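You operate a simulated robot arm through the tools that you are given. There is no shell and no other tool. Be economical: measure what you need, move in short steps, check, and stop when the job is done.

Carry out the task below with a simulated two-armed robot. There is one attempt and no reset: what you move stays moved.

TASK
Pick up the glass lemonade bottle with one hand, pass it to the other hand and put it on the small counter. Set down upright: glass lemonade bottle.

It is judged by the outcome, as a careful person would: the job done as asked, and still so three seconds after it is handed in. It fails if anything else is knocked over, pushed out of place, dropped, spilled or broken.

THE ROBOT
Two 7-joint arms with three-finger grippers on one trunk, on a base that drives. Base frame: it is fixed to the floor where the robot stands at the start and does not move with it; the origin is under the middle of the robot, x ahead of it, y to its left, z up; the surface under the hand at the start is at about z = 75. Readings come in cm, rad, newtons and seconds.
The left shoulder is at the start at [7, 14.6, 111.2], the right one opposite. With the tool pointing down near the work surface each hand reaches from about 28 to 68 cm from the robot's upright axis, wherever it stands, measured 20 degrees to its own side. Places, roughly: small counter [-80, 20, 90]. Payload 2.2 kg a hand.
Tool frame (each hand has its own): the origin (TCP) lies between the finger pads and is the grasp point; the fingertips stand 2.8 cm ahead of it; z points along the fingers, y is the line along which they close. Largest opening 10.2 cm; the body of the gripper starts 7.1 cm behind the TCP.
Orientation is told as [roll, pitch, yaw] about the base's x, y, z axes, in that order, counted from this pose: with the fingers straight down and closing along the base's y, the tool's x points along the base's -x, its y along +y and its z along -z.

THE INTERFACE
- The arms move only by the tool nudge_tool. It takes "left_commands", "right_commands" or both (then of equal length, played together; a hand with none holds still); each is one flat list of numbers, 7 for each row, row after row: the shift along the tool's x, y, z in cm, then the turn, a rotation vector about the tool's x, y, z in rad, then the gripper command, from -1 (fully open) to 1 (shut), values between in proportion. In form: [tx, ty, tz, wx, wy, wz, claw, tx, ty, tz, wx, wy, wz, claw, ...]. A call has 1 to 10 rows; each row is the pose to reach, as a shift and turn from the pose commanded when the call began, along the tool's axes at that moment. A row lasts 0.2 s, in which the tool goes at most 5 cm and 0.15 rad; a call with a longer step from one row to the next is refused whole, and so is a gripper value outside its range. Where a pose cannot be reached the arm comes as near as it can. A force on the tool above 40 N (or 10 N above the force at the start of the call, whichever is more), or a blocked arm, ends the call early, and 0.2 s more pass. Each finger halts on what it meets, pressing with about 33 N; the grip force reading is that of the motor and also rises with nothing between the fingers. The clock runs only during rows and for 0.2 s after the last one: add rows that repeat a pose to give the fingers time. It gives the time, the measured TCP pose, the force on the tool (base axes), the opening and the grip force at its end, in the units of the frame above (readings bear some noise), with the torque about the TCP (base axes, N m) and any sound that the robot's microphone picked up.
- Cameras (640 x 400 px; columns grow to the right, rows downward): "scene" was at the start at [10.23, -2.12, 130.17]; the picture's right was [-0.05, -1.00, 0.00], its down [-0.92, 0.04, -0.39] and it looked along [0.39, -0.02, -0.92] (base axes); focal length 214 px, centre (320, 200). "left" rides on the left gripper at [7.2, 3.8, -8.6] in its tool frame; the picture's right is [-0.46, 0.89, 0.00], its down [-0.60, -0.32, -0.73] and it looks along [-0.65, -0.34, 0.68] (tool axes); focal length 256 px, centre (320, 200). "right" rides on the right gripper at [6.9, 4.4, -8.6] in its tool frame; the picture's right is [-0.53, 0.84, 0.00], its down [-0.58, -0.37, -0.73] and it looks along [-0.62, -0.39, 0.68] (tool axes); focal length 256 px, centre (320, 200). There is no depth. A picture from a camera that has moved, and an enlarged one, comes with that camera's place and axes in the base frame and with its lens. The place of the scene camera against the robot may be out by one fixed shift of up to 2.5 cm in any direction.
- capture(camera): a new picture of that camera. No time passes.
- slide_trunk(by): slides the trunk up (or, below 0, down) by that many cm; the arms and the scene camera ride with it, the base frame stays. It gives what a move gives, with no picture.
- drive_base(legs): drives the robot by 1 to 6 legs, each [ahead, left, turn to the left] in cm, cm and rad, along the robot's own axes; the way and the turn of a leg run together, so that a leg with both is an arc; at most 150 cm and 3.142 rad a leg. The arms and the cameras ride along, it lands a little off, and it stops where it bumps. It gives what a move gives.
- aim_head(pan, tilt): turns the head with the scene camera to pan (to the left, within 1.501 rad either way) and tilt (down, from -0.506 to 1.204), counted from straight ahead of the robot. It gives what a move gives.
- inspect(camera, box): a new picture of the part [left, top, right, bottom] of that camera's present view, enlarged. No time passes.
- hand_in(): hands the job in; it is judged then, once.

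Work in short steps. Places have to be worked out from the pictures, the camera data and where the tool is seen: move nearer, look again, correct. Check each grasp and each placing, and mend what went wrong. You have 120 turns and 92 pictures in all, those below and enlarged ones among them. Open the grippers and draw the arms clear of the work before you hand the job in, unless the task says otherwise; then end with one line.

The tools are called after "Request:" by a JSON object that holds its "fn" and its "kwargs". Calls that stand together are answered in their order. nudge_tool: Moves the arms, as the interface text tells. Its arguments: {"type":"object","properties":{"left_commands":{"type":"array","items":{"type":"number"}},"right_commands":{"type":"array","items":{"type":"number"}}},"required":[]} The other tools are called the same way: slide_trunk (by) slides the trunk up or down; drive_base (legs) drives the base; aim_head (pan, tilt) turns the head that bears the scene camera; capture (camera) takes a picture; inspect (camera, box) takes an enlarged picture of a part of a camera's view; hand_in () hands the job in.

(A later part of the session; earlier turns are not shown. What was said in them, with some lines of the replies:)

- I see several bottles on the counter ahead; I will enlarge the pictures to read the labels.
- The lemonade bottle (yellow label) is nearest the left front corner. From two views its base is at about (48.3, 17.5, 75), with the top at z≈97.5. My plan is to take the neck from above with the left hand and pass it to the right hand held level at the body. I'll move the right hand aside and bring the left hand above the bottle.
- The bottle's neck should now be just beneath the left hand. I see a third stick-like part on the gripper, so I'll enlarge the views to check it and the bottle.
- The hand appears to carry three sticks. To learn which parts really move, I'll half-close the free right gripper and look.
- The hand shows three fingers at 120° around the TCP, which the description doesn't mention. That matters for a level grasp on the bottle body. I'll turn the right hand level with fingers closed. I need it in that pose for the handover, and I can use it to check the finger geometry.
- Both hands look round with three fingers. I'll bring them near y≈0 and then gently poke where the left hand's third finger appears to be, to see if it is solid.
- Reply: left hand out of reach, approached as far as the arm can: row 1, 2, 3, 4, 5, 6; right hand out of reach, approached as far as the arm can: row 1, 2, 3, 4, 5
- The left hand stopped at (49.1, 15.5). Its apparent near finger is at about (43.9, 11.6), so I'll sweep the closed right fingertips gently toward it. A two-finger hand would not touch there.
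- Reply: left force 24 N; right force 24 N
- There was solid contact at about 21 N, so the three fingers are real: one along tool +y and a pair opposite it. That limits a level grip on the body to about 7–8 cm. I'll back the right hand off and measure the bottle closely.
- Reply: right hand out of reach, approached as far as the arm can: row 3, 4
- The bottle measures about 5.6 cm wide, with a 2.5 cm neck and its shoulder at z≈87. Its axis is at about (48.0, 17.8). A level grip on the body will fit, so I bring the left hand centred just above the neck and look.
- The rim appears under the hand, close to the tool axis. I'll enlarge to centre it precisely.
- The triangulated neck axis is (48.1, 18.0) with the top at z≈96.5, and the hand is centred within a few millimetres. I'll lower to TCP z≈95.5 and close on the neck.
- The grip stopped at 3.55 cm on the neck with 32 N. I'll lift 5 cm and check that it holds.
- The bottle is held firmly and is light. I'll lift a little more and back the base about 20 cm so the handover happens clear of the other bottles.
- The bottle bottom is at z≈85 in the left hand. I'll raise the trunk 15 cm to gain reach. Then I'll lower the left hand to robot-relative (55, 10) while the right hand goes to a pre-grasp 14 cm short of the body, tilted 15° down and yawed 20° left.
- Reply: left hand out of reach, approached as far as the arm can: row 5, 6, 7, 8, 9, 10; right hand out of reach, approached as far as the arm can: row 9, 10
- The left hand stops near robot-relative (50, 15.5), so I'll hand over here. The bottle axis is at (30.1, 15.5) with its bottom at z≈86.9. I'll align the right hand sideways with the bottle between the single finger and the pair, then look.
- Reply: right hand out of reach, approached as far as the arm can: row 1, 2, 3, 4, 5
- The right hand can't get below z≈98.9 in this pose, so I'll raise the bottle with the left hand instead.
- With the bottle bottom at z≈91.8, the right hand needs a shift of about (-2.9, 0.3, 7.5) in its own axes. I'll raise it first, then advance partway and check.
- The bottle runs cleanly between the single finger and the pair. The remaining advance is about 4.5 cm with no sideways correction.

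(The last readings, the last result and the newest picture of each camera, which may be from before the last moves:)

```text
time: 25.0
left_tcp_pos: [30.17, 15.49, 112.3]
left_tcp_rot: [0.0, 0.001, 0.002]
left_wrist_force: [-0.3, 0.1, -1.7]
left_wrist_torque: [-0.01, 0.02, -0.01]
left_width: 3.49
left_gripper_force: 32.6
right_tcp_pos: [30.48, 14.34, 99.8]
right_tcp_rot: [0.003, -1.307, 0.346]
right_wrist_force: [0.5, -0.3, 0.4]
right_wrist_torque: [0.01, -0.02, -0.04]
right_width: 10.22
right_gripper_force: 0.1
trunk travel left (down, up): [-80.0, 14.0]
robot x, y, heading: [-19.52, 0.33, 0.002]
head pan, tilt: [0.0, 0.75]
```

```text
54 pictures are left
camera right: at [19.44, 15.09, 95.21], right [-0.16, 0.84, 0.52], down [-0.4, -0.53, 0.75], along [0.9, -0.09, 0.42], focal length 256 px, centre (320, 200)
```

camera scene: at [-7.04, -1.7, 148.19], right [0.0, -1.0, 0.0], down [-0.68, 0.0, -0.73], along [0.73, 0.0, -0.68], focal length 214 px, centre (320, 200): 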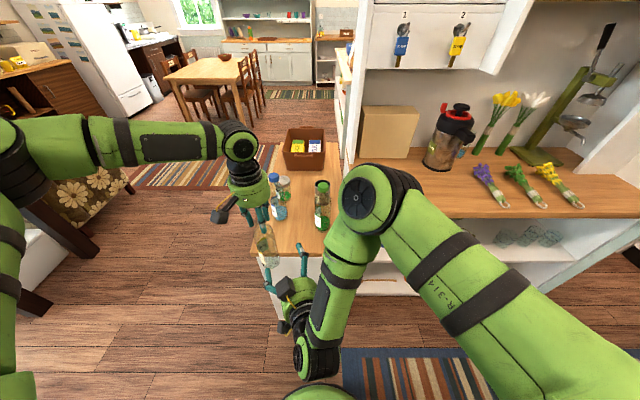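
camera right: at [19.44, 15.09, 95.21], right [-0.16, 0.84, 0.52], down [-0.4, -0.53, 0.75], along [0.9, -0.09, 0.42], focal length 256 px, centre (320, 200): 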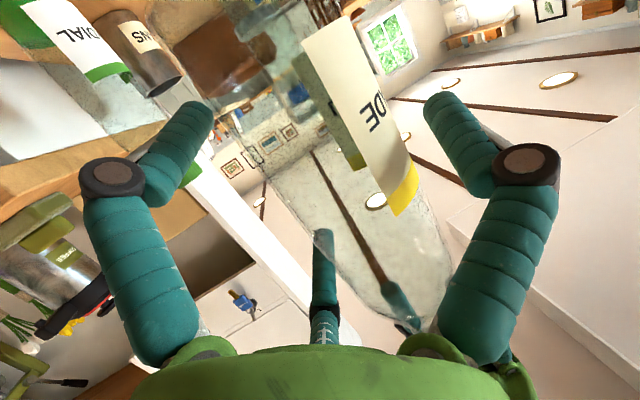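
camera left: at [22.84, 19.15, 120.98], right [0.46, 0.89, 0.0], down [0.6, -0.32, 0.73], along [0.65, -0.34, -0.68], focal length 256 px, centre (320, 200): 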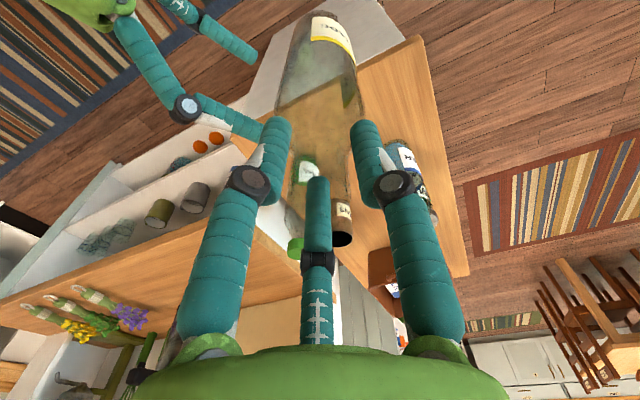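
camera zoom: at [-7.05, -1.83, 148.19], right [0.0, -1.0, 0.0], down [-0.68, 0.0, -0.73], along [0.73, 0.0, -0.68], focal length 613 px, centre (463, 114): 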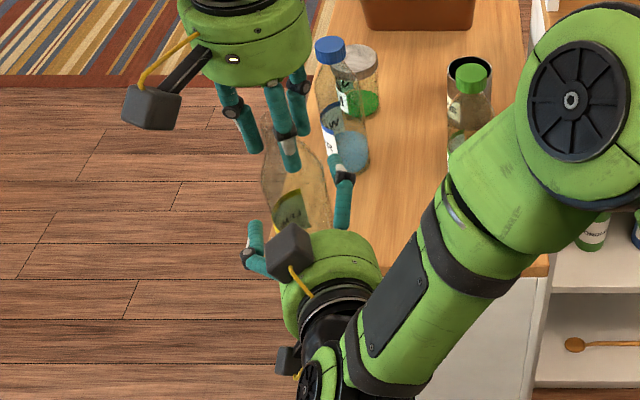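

There is no contact and the bottle sits between the fingers. I'll close the right gripper gradually.

Request:
{"fn": "nudge_tool", "kwargs": {"right_commands": [0, 0, 0, 0, 0, 0, -0.8, 0, 0, 0, 0, 0, 0, -0.65, 0, 0, 0, 0, 0, 0, -0.5, 0, 0, 0, 0, 0, 0, -0.35, 0, 0, 0, 0, 0, 0, -0.2, 0, 0, 0, 0, 0, 0, -0.2]}}

Request:
{"fn": "capture", "kwargs": {"camera": "right"}}

Request:
{"fn": "inspect", "kwargs": {"camera": "scene", "box": [200, 160, 340, 300]}}

```text
time: 26.4
left_tcp_pos: [30.11, 15.47, 112.34]
left_tcp_rot: [0.0, 0.0, 0.001]
left_wrist_force: [2.2, 2.2, -1.7]
left_wrist_torque: [0.2, -0.1, 0.05]
left_width: 3.46
left_gripper_force: 32.9
right_tcp_pos: [30.46, 14.33, 99.8]
right_tcp_rot: [0.001, -1.307, 0.347]
right_wrist_force: [-2.2, -2.5, -0.2]
right_wrist_torque: [0.04, -0.2, -0.03]
right_width: 7.79
right_gripper_force: 32.4
trunk travel left (down, up): [-80.0, 14.0]
robot x, y, heading: [-20.0, -0.16, 0.001]
head pan, tilt: [0.0, 0.75]
```

```text
53 pictures are left
camera right: at [19.43, 15.09, 95.21], right [-0.16, 0.84, 0.52], down [-0.4, -0.53, 0.75], along [0.9, -0.09, 0.42], focal length 256 px, centre (320, 200)
```

right: 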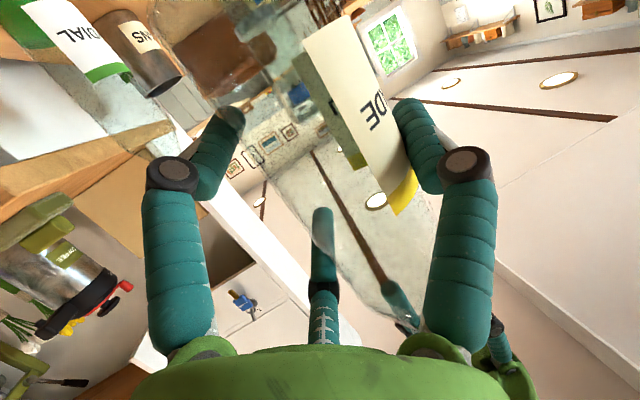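

```text
2.86 times, centred on (270, 230) of scene
camera zoom: at [-7.03, -1.82, 148.19], right [0.0, -1.0, 0.0], down [-0.68, 0.0, -0.73], along [0.73, 0.0, -0.68], focal length 613 px, centre (463, 114)
```

zoom: 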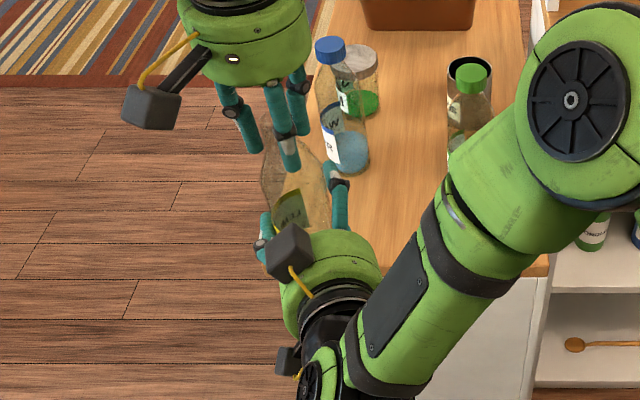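

The right hand grips the body at 7.8 cm with 32 N. I'll firm it up, then open the left only partway (its fingers are near the right hand's camera) and lift the left straight up.

Request:
{"fn": "nudge_tool", "kwargs": {"left_commands": [0, 0, 0, 0, 0, 0, 1, 0, 0, 0, 0, 0, 0, 1, 0, 0, 0, 0, 0, 0, 0.2, 0, 0, 0, 0, 0, 0, 0, 0, 0, 0, 0, 0, 0, -0.1, 0, 0, 0, 0, 0, 0, -0.1], "right_commands": [0, 0, 0, 0, 0, 0, 0.5, 0, 0, 0, 0, 0, 0, 1, 0, 0, 0, 0, 0, 0, 1, 0, 0, 0, 0, 0, 0, 1, 0, 0, 0, 0, 0, 0, 1, 0, 0, 0, 0, 0, 0, 1]}}

Request:
{"fn": "capture", "kwargs": {"camera": "left"}}

Request:
{"fn": "capture", "kwargs": {"camera": "right"}}

```text
time: 27.8
left_tcp_pos: [30.16, 15.5, 112.33]
left_tcp_rot: [0.002, 0.001, 0.003]
left_wrist_force: [0.3, 0.1, 0.3]
left_wrist_torque: [-0.02, -0.06, 0.01]
left_width: 5.61
left_gripper_force: 0.1
right_tcp_pos: [30.41, 14.4, 99.68]
right_tcp_rot: [0.002, -1.307, 0.349]
right_wrist_force: [-0.5, 0.1, -0.5]
right_wrist_torque: [0.0, -0.02, 0.02]
right_width: 7.79
right_gripper_force: 33.0
trunk travel left (down, up): [-80.0, 14.0]
robot x, y, heading: [-20.1, -0.35, 0.005]
head pan, tilt: [0.0, 0.75]
```

```text
51 pictures are left
camera left: at [22.87, 19.16, 120.97], right [0.46, 0.89, 0.0], down [0.6, -0.32, 0.73], along [0.65, -0.34, -0.68], focal length 256 px, centre (320, 200)
```

left: 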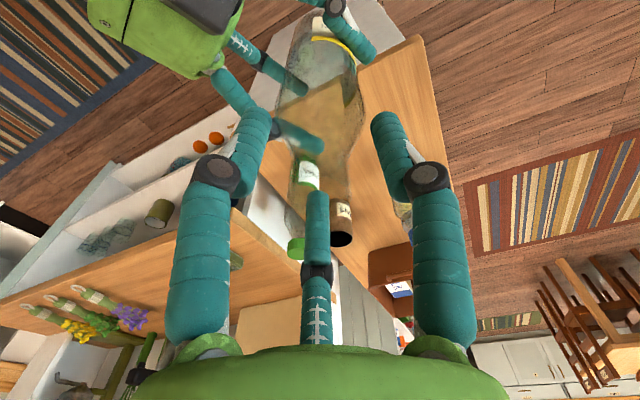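

```text
50 pictures are left
camera right: at [19.44, 15.09, 95.22], right [-0.16, 0.84, 0.52], down [-0.4, -0.53, 0.75], along [0.9, -0.09, 0.42], focal length 256 px, centre (320, 200)
```

right: 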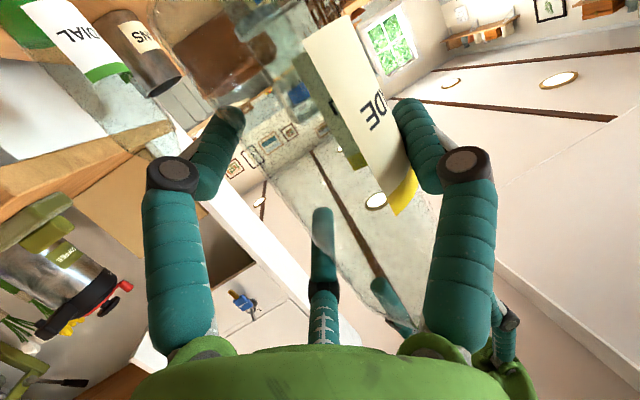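

The right hand holds the bottle alone and the left fingers are clear of the neck. I'll lift the left hand straight up, then out to the left.

Request:
{"fn": "nudge_tool", "kwargs": {"left_commands": [0, 0, -3, 0, 0, 0, -0.1, 0, 0, -6, 0, 0, 0, -0.1, 0, 0, -9, 0, 0, 0, -0.1, 0, 2, -10, 0, 0, 0, -0.1, 0, 6, -10, 0, 0, 0, -0.5, 0, 10, -10, 0, 0, 0, -1, 0, 14, -10, 0, 0, 0, -1]}}

Request:
{"fn": "capture", "kwargs": {"camera": "scene"}}

```text
time: 29.4
left_tcp_pos: [30.03, 29.56, 122.39]
left_tcp_rot: [-0.002, -0.001, 0.0]
left_wrist_force: [-0.6, -0.7, 0.0]
left_wrist_torque: [0.01, -0.03, 0.0]
left_width: 10.22
left_gripper_force: 0.0
right_tcp_pos: [30.37, 14.47, 99.79]
right_tcp_rot: [-0.002, -1.307, 0.352]
right_wrist_force: [0.2, -0.1, 0.4]
right_wrist_torque: [0.0, -0.02, -0.03]
right_width: 7.82
right_gripper_force: 32.8
trunk travel left (down, up): [-80.0, 14.0]
robot x, y, heading: [-19.62, -0.4, -0.001]
head pan, tilt: [0.0, 0.75]
```

```text
49 pictures are left
camera scene: at [-7.09, -1.65, 148.19], right [0.0, -1.0, 0.0], down [-0.68, 0.0, -0.73], along [0.73, 0.0, -0.68], focal length 214 px, centre (320, 200)
```

scene: 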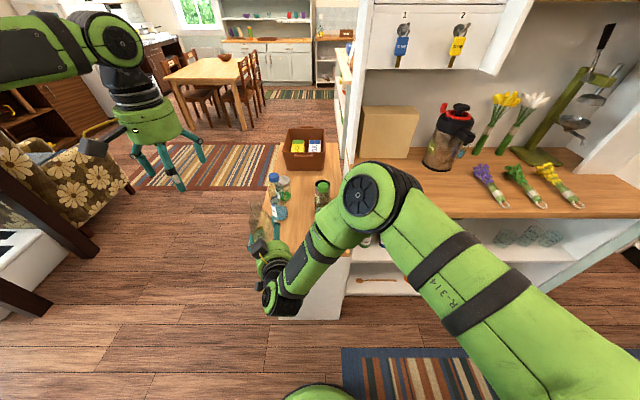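

The bottle is now in the right hand. I'll look left and right to find the small counter and judge room to turn.

Request:
{"fn": "aim_head", "kwargs": {"pan": 1.5, "tilt": 0.5}}

Request:
{"fn": "capture", "kwargs": {"camera": "scene"}}

Request:
{"fn": "aim_head", "kwargs": {"pan": -1.5, "tilt": 0.5}}

Request:
{"fn": "capture", "kwargs": {"camera": "scene"}}

```text
time: 31.0
left_tcp_pos: [30.16, 29.28, 122.35]
left_tcp_rot: [-0.001, 0.0, 0.002]
left_wrist_force: [0.3, -0.8, -0.1]
left_wrist_torque: [0.02, -0.01, -0.03]
left_width: 10.19
left_gripper_force: 0.0
right_tcp_pos: [30.39, 14.44, 99.73]
right_tcp_rot: [0.0, -1.307, 0.346]
right_wrist_force: [1.0, -0.2, -0.2]
right_wrist_torque: [-0.02, -0.05, 0.0]
right_width: 7.84
right_gripper_force: 33.1
trunk travel left (down, up): [-80.0, 14.0]
robot x, y, heading: [-19.67, -0.16, 0.004]
head pan, tilt: [1.499, 0.499]
```

```text
48 pictures are left
camera scene: at [-14.67, 7.23, 150.38], right [1.0, -0.07, 0.0], down [-0.03, -0.48, -0.88], along [0.06, 0.88, -0.48], focal length 214 px, centre (320, 200)
```

scene: 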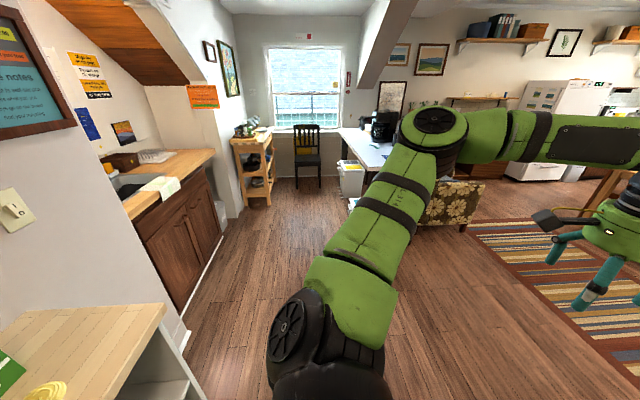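

```text
time: 33.6
left_tcp_pos: [30.14, 29.43, 122.34]
left_tcp_rot: [0.002, 0.0, 0.002]
left_wrist_force: [-0.1, -0.3, -0.7]
left_wrist_torque: [0.02, -0.01, 0.01]
left_width: 10.18
left_gripper_force: 0.0
right_tcp_pos: [30.46, 14.34, 99.86]
right_tcp_rot: [0.002, -1.307, 0.348]
right_wrist_force: [0.3, -1.5, 0.0]
right_wrist_torque: [-0.04, -0.01, 0.01]
right_width: 7.79
right_gripper_force: 33.1
trunk travel left (down, up): [-80.0, 14.0]
robot x, y, heading: [-19.72, 0.17, -0.001]
head pan, tilt: [-1.499, 0.499]
```

```text
47 pictures are left
camera scene: at [-14.65, -10.91, 150.39], right [-1.0, -0.07, 0.0], down [-0.04, 0.48, -0.88], along [0.06, -0.88, -0.48], focal length 214 px, centre (320, 200)
```

scene: 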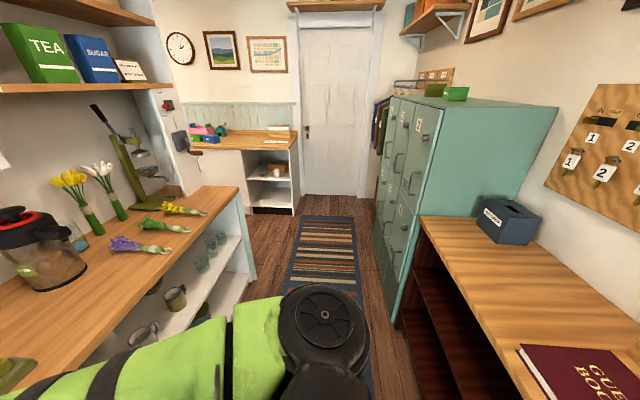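

The small counter's front edge is at about x=-60, its far side at about y=53, with some items on it. I'll raise the trunk, strafe into the open area on the left, and turn a quarter turn there.

Request:
{"fn": "slide_trunk", "kwargs": {"by": 8}}

Request:
{"fn": "drive_base", "kwargs": {"legs": [[0, 62, 0], [0, 0, 1.57]]}}

Request:
{"fn": "aim_head", "kwargs": {"pan": 0.9, "tilt": 0.5}}

Request:
{"fn": "capture", "kwargs": {"camera": "scene"}}

```text
time: 34.8
left_tcp_pos: [30.17, 29.48, 130.38]
left_tcp_rot: [0.0, 0.001, 0.0]
left_wrist_force: [-0.1, -0.1, -0.5]
left_wrist_torque: [0.0, 0.01, 0.0]
left_width: 10.2
left_gripper_force: 0.0
right_tcp_pos: [30.51, 14.27, 107.8]
right_tcp_rot: [0.002, -1.307, 0.347]
right_wrist_force: [0.1, -0.4, -1.6]
right_wrist_torque: [-0.02, -0.01, 0.01]
right_width: 7.79
right_gripper_force: 33.1
trunk travel left (down, up): [-88.0, 6.0]
robot x, y, heading: [-19.59, 0.2, -0.0]
head pan, tilt: [-1.499, 0.499]
```

```text
time: 42.1
left_tcp_pos: [-50.1, 111.83, 130.33]
left_tcp_rot: [0.0, 0.0, 1.591]
left_wrist_force: [0.7, -1.2, -0.1]
left_wrist_torque: [0.02, -0.01, -0.01]
left_width: 10.19
left_gripper_force: 0.1
right_tcp_pos: [-35.07, 112.37, 107.86]
right_tcp_rot: [0.002, -1.308, 1.934]
right_wrist_force: [0.5, 1.2, -2.1]
right_wrist_torque: [-0.01, 0.0, 0.0]
right_width: 7.82
right_gripper_force: 32.8
trunk travel left (down, up): [-88.0, 6.0]
robot x, y, heading: [-19.79, 61.98, 1.59]
head pan, tilt: [-1.499, 0.499]
```

```text
time: 44.4
left_tcp_pos: [-50.21, 111.78, 130.34]
left_tcp_rot: [0.001, 0.0, 1.589]
left_wrist_force: [1.0, 0.0, -0.7]
left_wrist_torque: [0.0, 0.02, -0.01]
left_width: 10.21
left_gripper_force: 0.0
right_tcp_pos: [-35.12, 112.33, 107.84]
right_tcp_rot: [0.002, -1.307, 1.933]
right_wrist_force: [-0.9, -0.6, -2.5]
right_wrist_torque: [0.0, 0.04, -0.03]
right_width: 7.79
right_gripper_force: 32.8
trunk travel left (down, up): [-88.0, 6.0]
robot x, y, heading: [-19.69, 62.14, 1.588]
head pan, tilt: [0.901, 0.499]
```

```text
46 pictures are left
camera scene: at [-27.77, 71.07, 158.38], right [0.61, 0.79, 0.0], down [0.38, -0.29, -0.88], along [-0.7, 0.53, -0.48], focal length 214 px, centre (320, 200)
```

scene: 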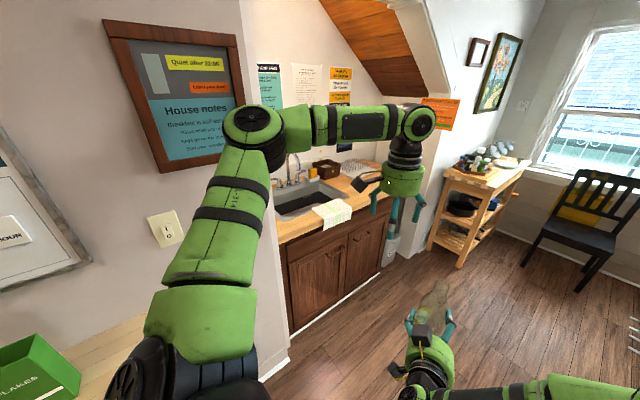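

I need to see the small counter and the wall clearance before turning further.

Request:
{"fn": "aim_head", "kwargs": {"pan": 1.5, "tilt": 0.7}}

Request:
{"fn": "capture", "kwargs": {"camera": "scene"}}

```text
time: 45.4
left_tcp_pos: [-50.24, 111.76, 130.34]
left_tcp_rot: [0.0, 0.0, 1.59]
left_wrist_force: [0.0, 1.2, -0.3]
left_wrist_torque: [-0.03, 0.01, 0.01]
left_width: 10.21
left_gripper_force: 0.0
right_tcp_pos: [-35.05, 112.34, 107.73]
right_tcp_rot: [0.001, -1.308, 1.934]
right_wrist_force: [0.1, -0.4, -1.4]
right_wrist_torque: [-0.01, -0.07, 0.01]
right_width: 7.82
right_gripper_force: 32.8
trunk travel left (down, up): [-88.0, 6.0]
robot x, y, heading: [-19.84, 62.35, 1.594]
head pan, tilt: [1.499, 0.7]
```

```text
45 pictures are left
camera scene: at [-29.02, 66.01, 156.62], right [0.05, 1.0, 0.0], down [0.64, -0.04, -0.77], along [-0.76, 0.04, -0.64], focal length 214 px, centre (320, 200)
```

scene: 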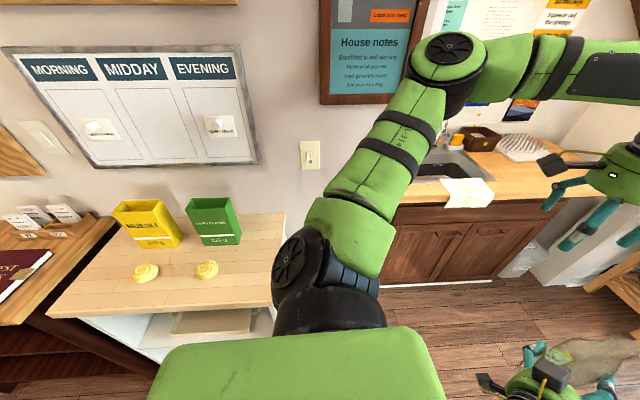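

The small counter spans x -100..-60 and y -13..53. Bins sit at the back and yellow rolls at about (-72, 28.6) and (-72, 7.6). I'll set the bottle at about (-69, 43). To keep the left elbow off the wall I strafe 20 cm away from it and then turn the second quarter.

Request:
{"fn": "drive_base", "kwargs": {"legs": [[0, -20, 0], [0, 0, 1.55]]}}

Request:
{"fn": "aim_head", "kwargs": {"pan": 0, "tilt": 0.75}}

Request:
{"fn": "capture", "kwargs": {"camera": "scene"}}

```text
time: 50.7
left_tcp_pos: [-50.31, 34.33, 130.37]
left_tcp_rot: [0.0, 0.0, 3.123]
left_wrist_force: [0.0, -0.1, -0.3]
left_wrist_torque: [0.04, 0.02, 0.02]
left_width: 10.21
left_gripper_force: 0.1
right_tcp_pos: [-50.55, 49.23, 107.76]
right_tcp_rot: [0.003, -1.307, -2.814]
right_wrist_force: [-0.4, 0.6, -2.2]
right_wrist_torque: [0.03, -0.05, -0.01]
right_width: 7.82
right_gripper_force: 32.2
trunk travel left (down, up): [-88.0, 6.0]
robot x, y, heading: [0.12, 62.65, 3.13]
head pan, tilt: [1.499, 0.7]
```

```text
time: 52.3
left_tcp_pos: [-50.4, 34.22, 130.36]
left_tcp_rot: [0.001, 0.001, 3.125]
left_wrist_force: [-0.2, 1.1, 0.4]
left_wrist_torque: [-0.03, 0.0, 0.01]
left_width: 10.18
left_gripper_force: 0.2
right_tcp_pos: [-50.61, 49.32, 107.87]
right_tcp_rot: [0.002, -1.305, -2.815]
right_wrist_force: [-0.4, 0.3, -1.3]
right_wrist_torque: [0.0, 0.0, -0.01]
right_width: 7.79
right_gripper_force: 33.0
trunk travel left (down, up): [-88.0, 6.0]
robot x, y, heading: [0.44, 63.02, 3.124]
head pan, tilt: [0.0, 0.75]
```

```text
44 pictures are left
camera scene: at [-13.76, 61.11, 156.19], right [0.02, 1.0, 0.0], down [0.68, -0.01, -0.73], along [-0.73, 0.01, -0.68], focal length 214 px, centre (320, 200)
```

scene: 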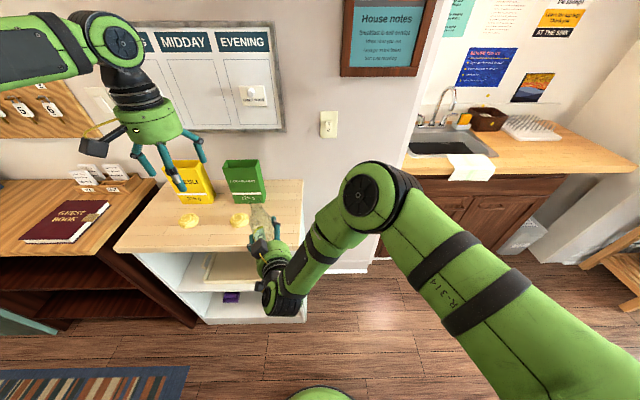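

I'm facing the counter with the bottle still held upright. Its axis is at about (-50.2, 48.1), so I'll drive 18.5 cm ahead and 4.6 cm left to reach about (-69, 43.5).

Request:
{"fn": "drive_base", "kwargs": {"legs": [[18.5, 4.6, 0]]}}

Request:
{"fn": "capture", "kwargs": {"camera": "scene"}}

Request:
{"fn": "inspect", "kwargs": {"camera": "scene", "box": [150, 150, 350, 310]}}

Request:
{"fn": "capture", "kwargs": {"camera": "left"}}

```text
time: 53.8
left_tcp_pos: [-68.34, 30.21, 130.56]
left_tcp_rot: [0.001, -0.004, 3.123]
left_wrist_force: [1.2, -0.3, -0.1]
left_wrist_torque: [-0.05, 0.08, -0.01]
left_width: 10.22
left_gripper_force: 0.0
right_tcp_pos: [-68.57, 45.16, 107.98]
right_tcp_rot: [0.004, -1.311, -2.812]
right_wrist_force: [0.1, -0.5, -0.6]
right_wrist_torque: [0.02, -0.01, 0.01]
right_width: 7.8
right_gripper_force: 33.2
trunk travel left (down, up): [-88.0, 6.0]
robot x, y, heading: [-18.4, 58.28, 3.123]
head pan, tilt: [0.0, 0.75]
```

```text
43 pictures are left
camera scene: at [-31.69, 56.99, 156.24], right [0.02, 1.0, 0.0], down [0.68, -0.01, -0.73], along [-0.73, 0.01, -0.68], focal length 214 px, centre (320, 200)
```

scene: 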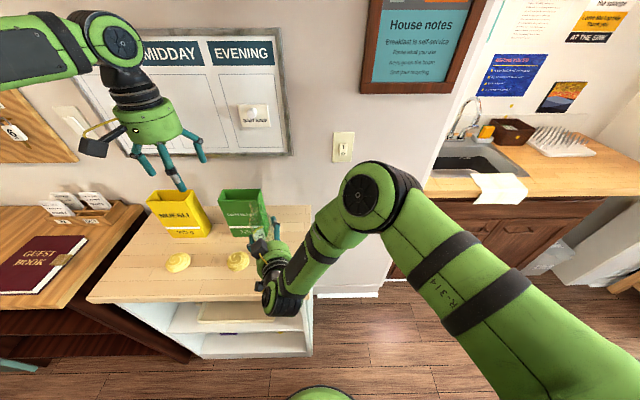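

```text
2.50 times, centred on (250, 230) of scene
camera zoom: at [-31.69, 56.99, 156.24], right [0.02, 1.0, 0.0], down [0.68, -0.01, -0.73], along [-0.73, 0.01, -0.68], focal length 536 px, centre (495, 125)
```

zoom: 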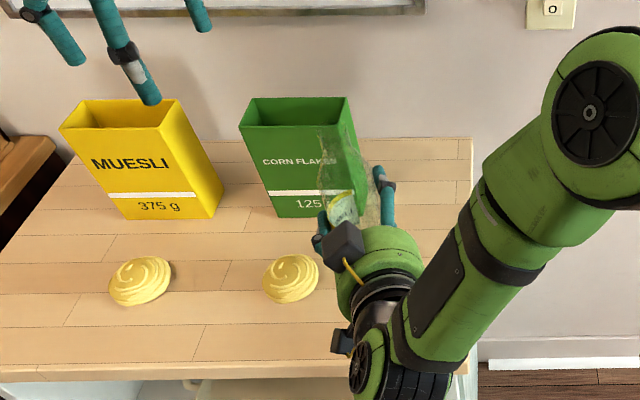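

```text
41 pictures are left
camera left: at [-61.17, 26.11, 139.16], right [-0.48, -0.88, 0.0], down [-0.6, 0.33, 0.73], along [-0.64, 0.35, -0.68], focal length 256 px, centre (320, 200)
```

left: 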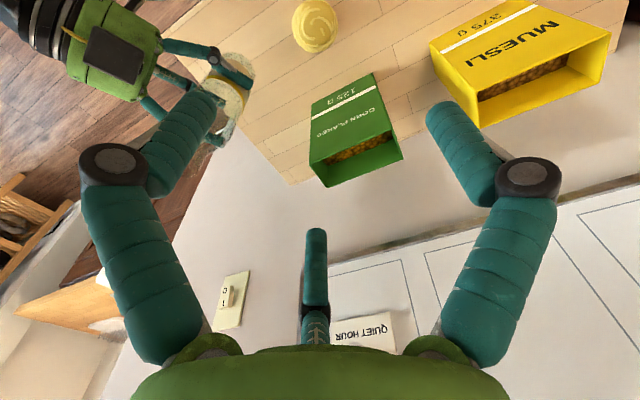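

The bottle axis is at about (-68.2, 44), with clear counter beneath and its bottom estimated at z≈100. I'll lower the trunk 5 cm and look at the gap.

Request:
{"fn": "slide_trunk", "kwargs": {"by": -5}}

Request:
{"fn": "inspect", "kwargs": {"camera": "left", "box": [100, 0, 300, 180]}}

Request:
{"fn": "capture", "kwargs": {"camera": "right"}}

```text
time: 54.8
left_tcp_pos: [-68.83, 29.89, 125.35]
left_tcp_rot: [0.0, 0.001, 3.124]
left_wrist_force: [0.3, -0.5, -0.1]
left_wrist_torque: [0.0, -0.01, -0.01]
left_width: 10.22
left_gripper_force: 0.1
right_tcp_pos: [-68.83, 45.04, 102.77]
right_tcp_rot: [0.001, -1.304, -2.814]
right_wrist_force: [-0.5, 0.3, -1.1]
right_wrist_torque: [0.0, -0.01, 0.01]
right_width: 7.83
right_gripper_force: 32.7
trunk travel left (down, up): [-83.0, 11.0]
robot x, y, heading: [-18.38, 58.44, 3.124]
head pan, tilt: [0.0, 0.75]
```

```text
2.22 times, centred on (200, 90) of left
camera zoom: at [-61.7, 25.98, 133.94], right [-0.48, -0.88, 0.0], down [-0.6, 0.33, 0.73], along [-0.64, 0.35, -0.68], focal length 569 px, centre (587, 444)
```

zoom: 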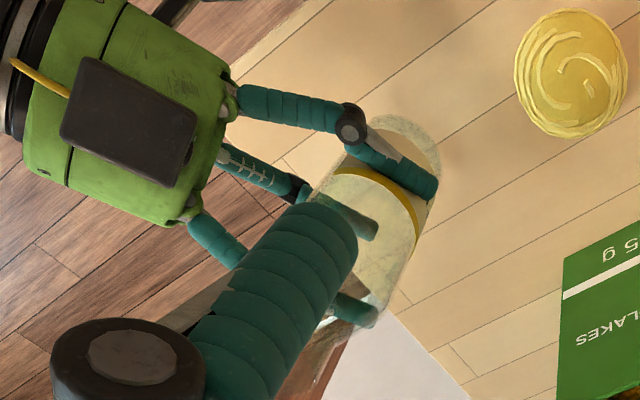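

```text
39 pictures are left
camera right: at [-57.94, 44.27, 98.18], right [0.14, -0.84, 0.52], down [0.41, 0.53, 0.75], along [-0.9, 0.1, 0.42], focal length 256 px, centre (320, 200)
```

right: 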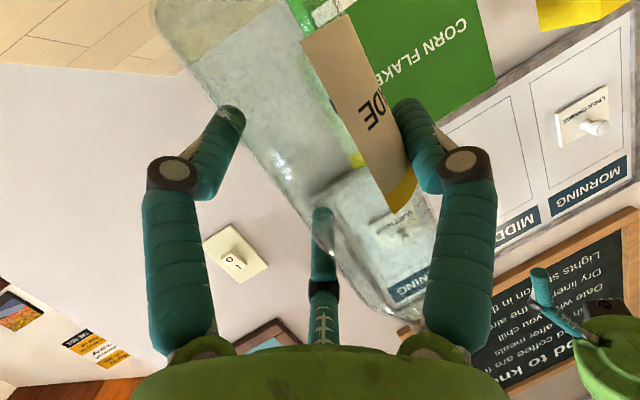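

The base lies over the counter about 9 cm from its side edge. I'll lower a further 3 cm and watch the force.

Request:
{"fn": "slide_trunk", "kwargs": {"by": -3}}

Request:
{"fn": "inspect", "kwargs": {"camera": "left", "box": [100, 0, 300, 180]}}

Request:
{"fn": "inspect", "kwargs": {"camera": "scene", "box": [200, 170, 340, 300]}}

```text
time: 55.5
left_tcp_pos: [-68.72, 30.01, 122.3]
left_tcp_rot: [0.001, 0.0, 3.125]
left_wrist_force: [1.7, 0.0, 0.2]
left_wrist_torque: [0.0, -0.02, -0.02]
left_width: 10.2
left_gripper_force: 0.0
right_tcp_pos: [-68.76, 44.98, 99.65]
right_tcp_rot: [0.001, -1.308, -2.814]
right_wrist_force: [-0.9, -0.6, -2.3]
right_wrist_torque: [0.05, 0.02, 0.0]
right_width: 7.81
right_gripper_force: 32.9
trunk travel left (down, up): [-80.0, 14.0]
robot x, y, heading: [-18.16, 58.27, 3.126]
head pan, tilt: [0.0, 0.75]
```

```text
2.22 times, centred on (200, 90) of left
camera zoom: at [-61.59, 26.01, 130.98], right [-0.48, -0.88, 0.0], down [-0.6, 0.33, 0.73], along [-0.64, 0.35, -0.68], focal length 569 px, centre (587, 444)
```

zoom: 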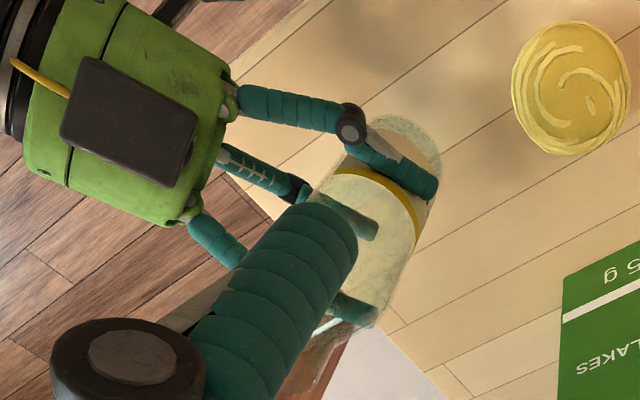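

```text
3.08 times, centred on (270, 235) of scene
camera zoom: at [-32.17, 56.88, 148.19], right [0.02, 1.0, 0.0], down [0.68, -0.01, -0.73], along [-0.73, 0.01, -0.68], focal length 660 px, centre (474, 92)
```

zoom: 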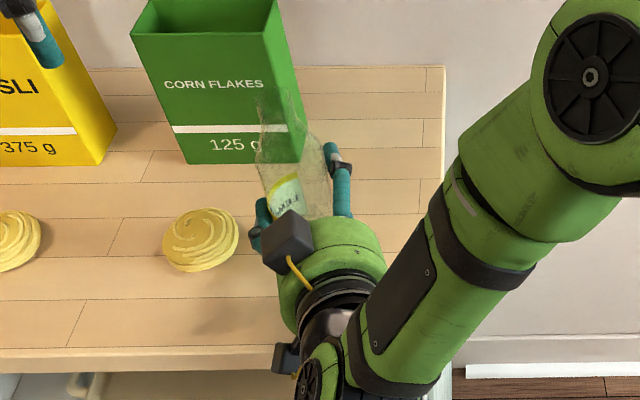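

No contact yet, and the bottom should be about 1.5 cm above the top. I'll continue in small steps.

Request:
{"fn": "slide_trunk", "kwargs": {"by": -0.8}}

Request:
{"fn": "slide_trunk", "kwargs": {"by": -0.4}}

```text
time: 56.1
left_tcp_pos: [-68.88, 30.03, 121.57]
left_tcp_rot: [0.0, 0.001, 3.125]
left_wrist_force: [1.0, -0.2, 0.1]
left_wrist_torque: [0.0, 0.04, 0.03]
left_width: 10.17
left_gripper_force: 0.0
right_tcp_pos: [-68.86, 45.11, 98.9]
right_tcp_rot: [0.0, -1.304, -2.813]
right_wrist_force: [-0.7, -0.3, -1.5]
right_wrist_torque: [0.04, 0.01, 0.0]
right_width: 7.8
right_gripper_force: 33.1
trunk travel left (down, up): [-79.2, 14.8]
robot x, y, heading: [-18.35, 58.8, 3.123]
head pan, tilt: [0.0, 0.75]
```

```text
time: 56.6
left_tcp_pos: [-68.9, 29.92, 121.1]
left_tcp_rot: [0.0, 0.002, 3.125]
left_wrist_force: [0.8, -0.1, -0.3]
left_wrist_torque: [0.01, 0.02, -0.01]
left_width: 10.22
left_gripper_force: 0.0
right_tcp_pos: [-68.95, 45.01, 98.46]
right_tcp_rot: [0.002, -1.304, -2.814]
right_wrist_force: [0.3, 0.2, -1.4]
right_wrist_torque: [-0.01, -0.02, -0.01]
right_width: 7.83
right_gripper_force: 33.0
trunk travel left (down, up): [-78.8, 15.2]
robot x, y, heading: [-18.04, 58.5, 3.128]
head pan, tilt: [0.0, 0.75]
```

Still no contact, with the estimated bottom at z≈90.5. I'll keep stepping 0.4 cm.

Request:
{"fn": "slide_trunk", "kwargs": {"by": -0.4}}

Request:
{"fn": "inspect", "kwargs": {"camera": "left", "box": [160, 0, 260, 90]}}

```text
time: 57.1
left_tcp_pos: [-68.92, 29.99, 120.78]
left_tcp_rot: [0.001, 0.0, 3.124]
left_wrist_force: [-0.3, -0.2, -0.4]
left_wrist_torque: [-0.02, 0.01, 0.01]
left_width: 10.19
left_gripper_force: 0.0
right_tcp_pos: [-68.74, 44.99, 98.13]
right_tcp_rot: [0.002, -1.306, -2.814]
right_wrist_force: [-0.6, 0.5, -2.8]
right_wrist_torque: [0.02, 0.0, 0.01]
right_width: 7.8
right_gripper_force: 33.1
trunk travel left (down, up): [-78.4, 15.6]
robot x, y, heading: [-18.11, 58.2, 3.123]
head pan, tilt: [0.0, 0.75]
```

```text
4.44 times, centred on (210, 45) of left
camera zoom: at [-61.67, 25.98, 129.34], right [-0.48, -0.88, 0.0], down [-0.6, 0.33, 0.73], along [-0.64, 0.35, -0.68], focal length 1138 px, centre (809, 889)
```

zoom: 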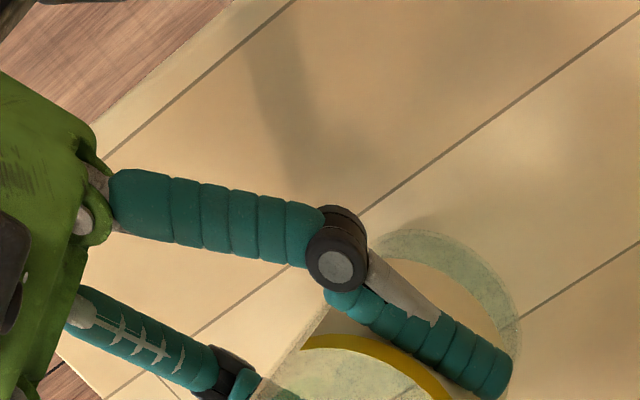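

The bottle's shadow is closing in on its base. I'll continue lowering in small steps.

Request:
{"fn": "slide_trunk", "kwargs": {"by": -0.4}}

Request:
{"fn": "slide_trunk", "kwargs": {"by": -0.3}}

```text
time: 57.7
left_tcp_pos: [-68.7, 30.11, 120.51]
left_tcp_rot: [0.001, -0.001, 3.124]
left_wrist_force: [0.2, -0.6, -0.9]
left_wrist_torque: [-0.01, -0.02, -0.01]
left_width: 10.2
left_gripper_force: 0.2
right_tcp_pos: [-68.81, 45.12, 98.04]
right_tcp_rot: [0.003, -1.315, -2.814]
right_wrist_force: [0.3, 0.8, 10.8]
right_wrist_torque: [0.16, -0.3, -0.01]
right_width: 7.82
right_gripper_force: 32.6
trunk travel left (down, up): [-78.0, 16.0]
robot x, y, heading: [-18.54, 58.61, 3.123]
head pan, tilt: [0.0, 0.75]
```

```text
time: 58.2
left_tcp_pos: [-68.53, 29.93, 120.27]
left_tcp_rot: [0.0, -0.004, 3.124]
left_wrist_force: [0.2, 0.2, 0.2]
left_wrist_torque: [0.02, -0.02, -0.03]
left_width: 10.19
left_gripper_force: 0.2
right_tcp_pos: [-68.67, 45.08, 97.95]
right_tcp_rot: [0.006, -1.318, -2.819]
right_wrist_force: [-2.7, -2.2, 25.1]
right_wrist_torque: [-0.07, -0.35, -0.19]
right_width: 7.84
right_gripper_force: 33.3
trunk travel left (down, up): [-77.7, 16.3]
robot x, y, heading: [-18.24, 58.83, 3.126]
head pan, tilt: [0.0, 0.75]
```

Contact at 25 N. I'll ease up 0.3 cm, then open the right hand gently.

Request:
{"fn": "slide_trunk", "kwargs": {"by": 0.3}}

Request:
{"fn": "nudge_tool", "kwargs": {"right_commands": [0, 0, 0, 0, 0, 0, -0.5, 0, 0, 0, 0, 0, 0, -0.6, 0, 0, 0, 0, 0, 0, -0.75, 0, 0, 0, 0, 0, 0, -0.9, 0, 0, 0, 0, 0, 0, -1, 0, 0, 0, 0, 0, 0, -1]}}

Request:
{"fn": "capture", "kwargs": {"camera": "right"}}

Request:
{"fn": "inspect", "kwargs": {"camera": "left", "box": [100, 0, 300, 180]}}

```text
time: 58.7
left_tcp_pos: [-68.7, 30.0, 120.41]
left_tcp_rot: [0.0, -0.002, 3.125]
left_wrist_force: [-0.5, 0.3, 0.5]
left_wrist_torque: [0.01, -0.03, -0.01]
left_width: 10.21
left_gripper_force: 0.0
right_tcp_pos: [-68.87, 45.07, 97.92]
right_tcp_rot: [-0.003, -1.311, -2.809]
right_wrist_force: [-5.5, -3.9, 15.8]
right_wrist_torque: [-0.2, 0.67, 0.04]
right_width: 7.8
right_gripper_force: 32.8
trunk travel left (down, up): [-78.0, 16.0]
robot x, y, heading: [-18.19, 58.35, 3.123]
head pan, tilt: [0.0, 0.75]
```

```text
time: 60.1
left_tcp_pos: [-68.85, 30.05, 120.34]
left_tcp_rot: [0.001, 0.001, 3.124]
left_wrist_force: [0.6, 0.2, 0.0]
left_wrist_torque: [0.04, 0.03, -0.02]
left_width: 10.22
left_gripper_force: 0.0
right_tcp_pos: [-68.84, 45.1, 97.77]
right_tcp_rot: [0.002, -1.307, -2.812]
right_wrist_force: [-0.2, 0.1, -0.7]
right_wrist_torque: [-0.01, -0.02, -0.02]
right_width: 10.19
right_gripper_force: 0.0
trunk travel left (down, up): [-78.0, 16.0]
robot x, y, heading: [-18.44, 58.47, 3.124]
head pan, tilt: [0.0, 0.75]
```

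```text
35 pictures are left
camera right: at [-57.85, 44.28, 93.22], right [0.14, -0.84, 0.52], down [0.41, 0.53, 0.75], along [-0.9, 0.1, 0.42], focal length 256 px, centre (320, 200)
```

right: 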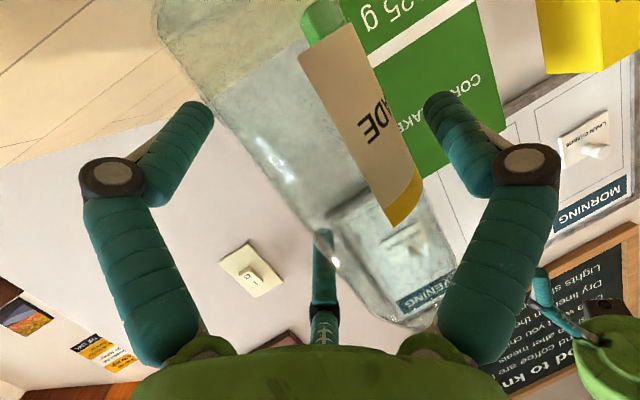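

```text
2.22 times, centred on (200, 90) of left
camera zoom: at [-61.59, 26.0, 128.98], right [-0.48, -0.88, 0.0], down [-0.6, 0.33, 0.73], along [-0.64, 0.35, -0.68], focal length 569 px, centre (587, 444)
```

zoom: 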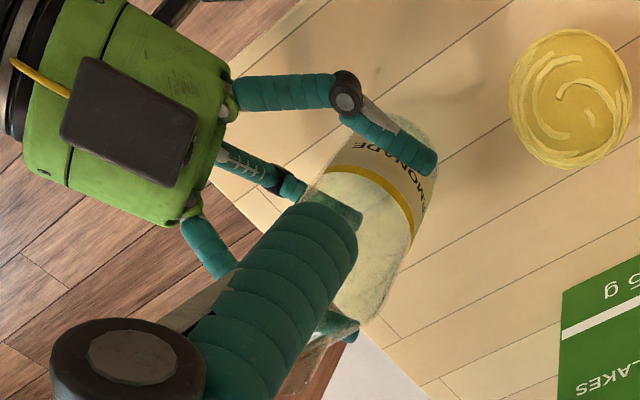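

The bottle stands free with clearance on all sides. I'll withdraw the right hand straight back along its own axis.

Request:
{"fn": "nudge_tool", "kwargs": {"right_commands": [0, 0, -1, 0, 0, 0, -1, 0, 0, -2, 0, 0, 0, -1, 0, 0, -3, 0, 0, 0, -1, 0, 0, -4, 0, 0, 0, -1, 0, 0, -5, 0, 0, 0, -1, 0, 0, -6, 0, 0, 0, -1, 0, 0, -6, 0, 0, 0, -1]}}

Request:
{"fn": "capture", "kwargs": {"camera": "right"}}

Request:
{"fn": "inspect", "kwargs": {"camera": "scene", "box": [180, 130, 360, 300]}}

```text
time: 61.7
left_tcp_pos: [-68.76, 30.17, 120.37]
left_tcp_rot: [0.0, 0.0, 3.124]
left_wrist_force: [-0.1, -1.2, -0.7]
left_wrist_torque: [0.05, -0.01, 0.0]
left_width: 10.18
left_gripper_force: 0.1
right_tcp_pos: [-63.42, 46.9, 99.3]
right_tcp_rot: [0.003, -1.308, -2.813]
right_wrist_force: [-0.2, 0.3, -1.2]
right_wrist_torque: [0.04, -0.04, 0.0]
right_width: 10.23
right_gripper_force: 0.1
trunk travel left (down, up): [-78.0, 16.0]
robot x, y, heading: [-18.38, 58.54, 3.129]
head pan, tilt: [0.0, 0.75]
```

```text
33 pictures are left
camera right: at [-52.39, 46.18, 94.83], right [0.14, -0.84, 0.52], down [0.41, 0.53, 0.75], along [-0.9, 0.1, 0.42], focal length 256 px, centre (320, 200)
```

right: 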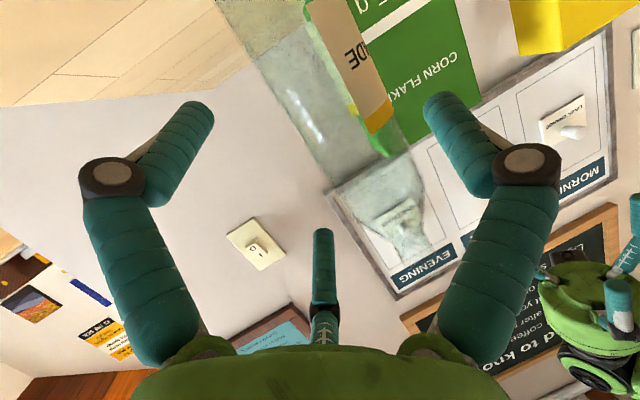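

```text
2.35 times, centred on (270, 215) of scene
camera zoom: at [-32.19, 56.87, 146.19], right [0.02, 1.0, 0.0], down [0.68, -0.01, -0.73], along [-0.73, 0.01, -0.68], focal length 505 px, centre (438, 165)
```

zoom: 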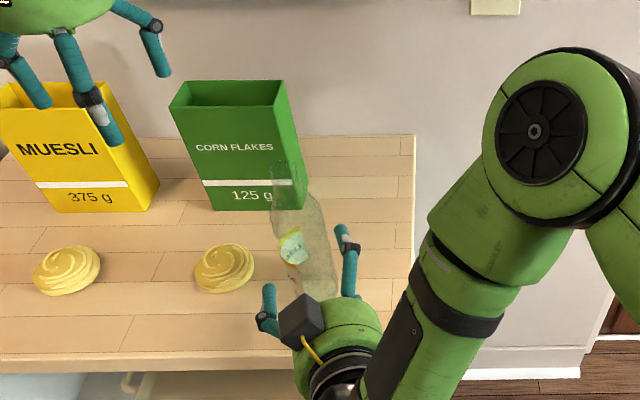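

The bottle stands upright and the fingertips are just clear of it. I'll drive the base back along the hand's axis, then straight back, and take a final look.

Request:
{"fn": "drive_base", "kwargs": {"legs": [[-7, -2.4, 0], [-18, 0, 0]]}}

Request:
{"fn": "capture", "kwargs": {"camera": "scene"}}

Request:
{"fn": "inspect", "kwargs": {"camera": "scene", "box": [150, 110, 330, 270]}}

```text
time: 63.8
left_tcp_pos: [-44.23, 32.04, 120.17]
left_tcp_rot: [0.002, 0.003, 3.123]
left_wrist_force: [-1.0, -0.7, -0.8]
left_wrist_torque: [0.02, -0.02, 0.02]
left_width: 10.2
left_gripper_force: 0.0
right_tcp_pos: [-38.92, 48.97, 99.18]
right_tcp_rot: [0.006, -1.304, -2.816]
right_wrist_force: [-0.5, 0.0, -0.9]
right_wrist_torque: [0.02, 0.01, 0.0]
right_width: 10.2
right_gripper_force: 0.1
trunk travel left (down, up): [-78.0, 16.0]
robot x, y, heading: [6.29, 60.19, 3.122]
head pan, tilt: [0.0, 0.75]
```

```text
31 pictures are left
camera scene: at [-7.81, 58.82, 146.14], right [0.02, 1.0, 0.0], down [0.68, -0.01, -0.73], along [-0.73, 0.01, -0.68], focal length 214 px, centre (320, 200)
```

scene: 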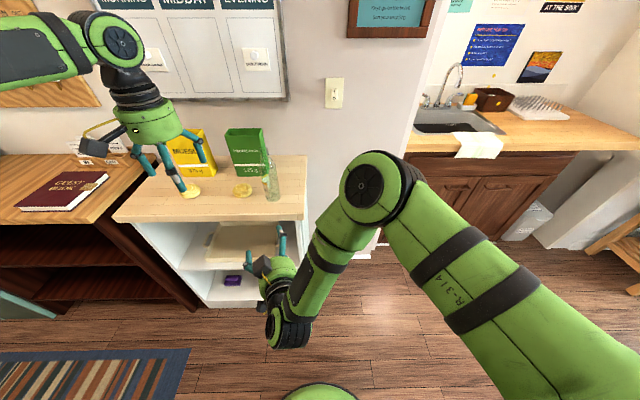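

```text
2.50 times, centred on (240, 190) of scene
camera zoom: at [-7.81, 58.82, 146.14], right [0.02, 1.0, 0.0], down [0.68, -0.01, -0.73], along [-0.73, 0.01, -0.68], focal length 536 px, centre (520, 225)
```

zoom: 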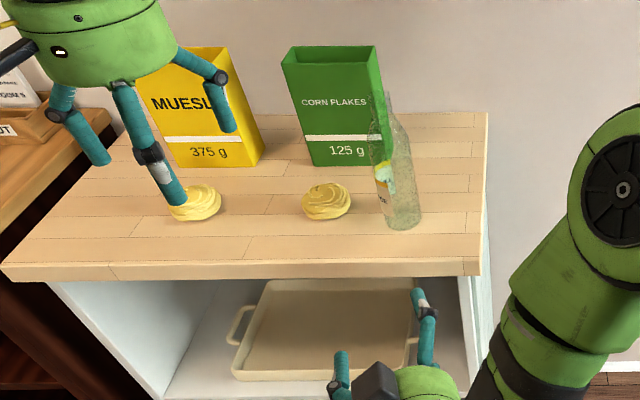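

The bottle stands upright on the small counter, nothing else has moved, and both hands are open and clear. I'm handing it in.

Request:
{"fn": "hand_in", "kwargs": {}}

```text
The job is handed in.
```

I picked up the lemonade bottle with the left hand, passed it to the right, and set it upright on the small counter. In the last picture it was standing and nothing else looked disturbed.
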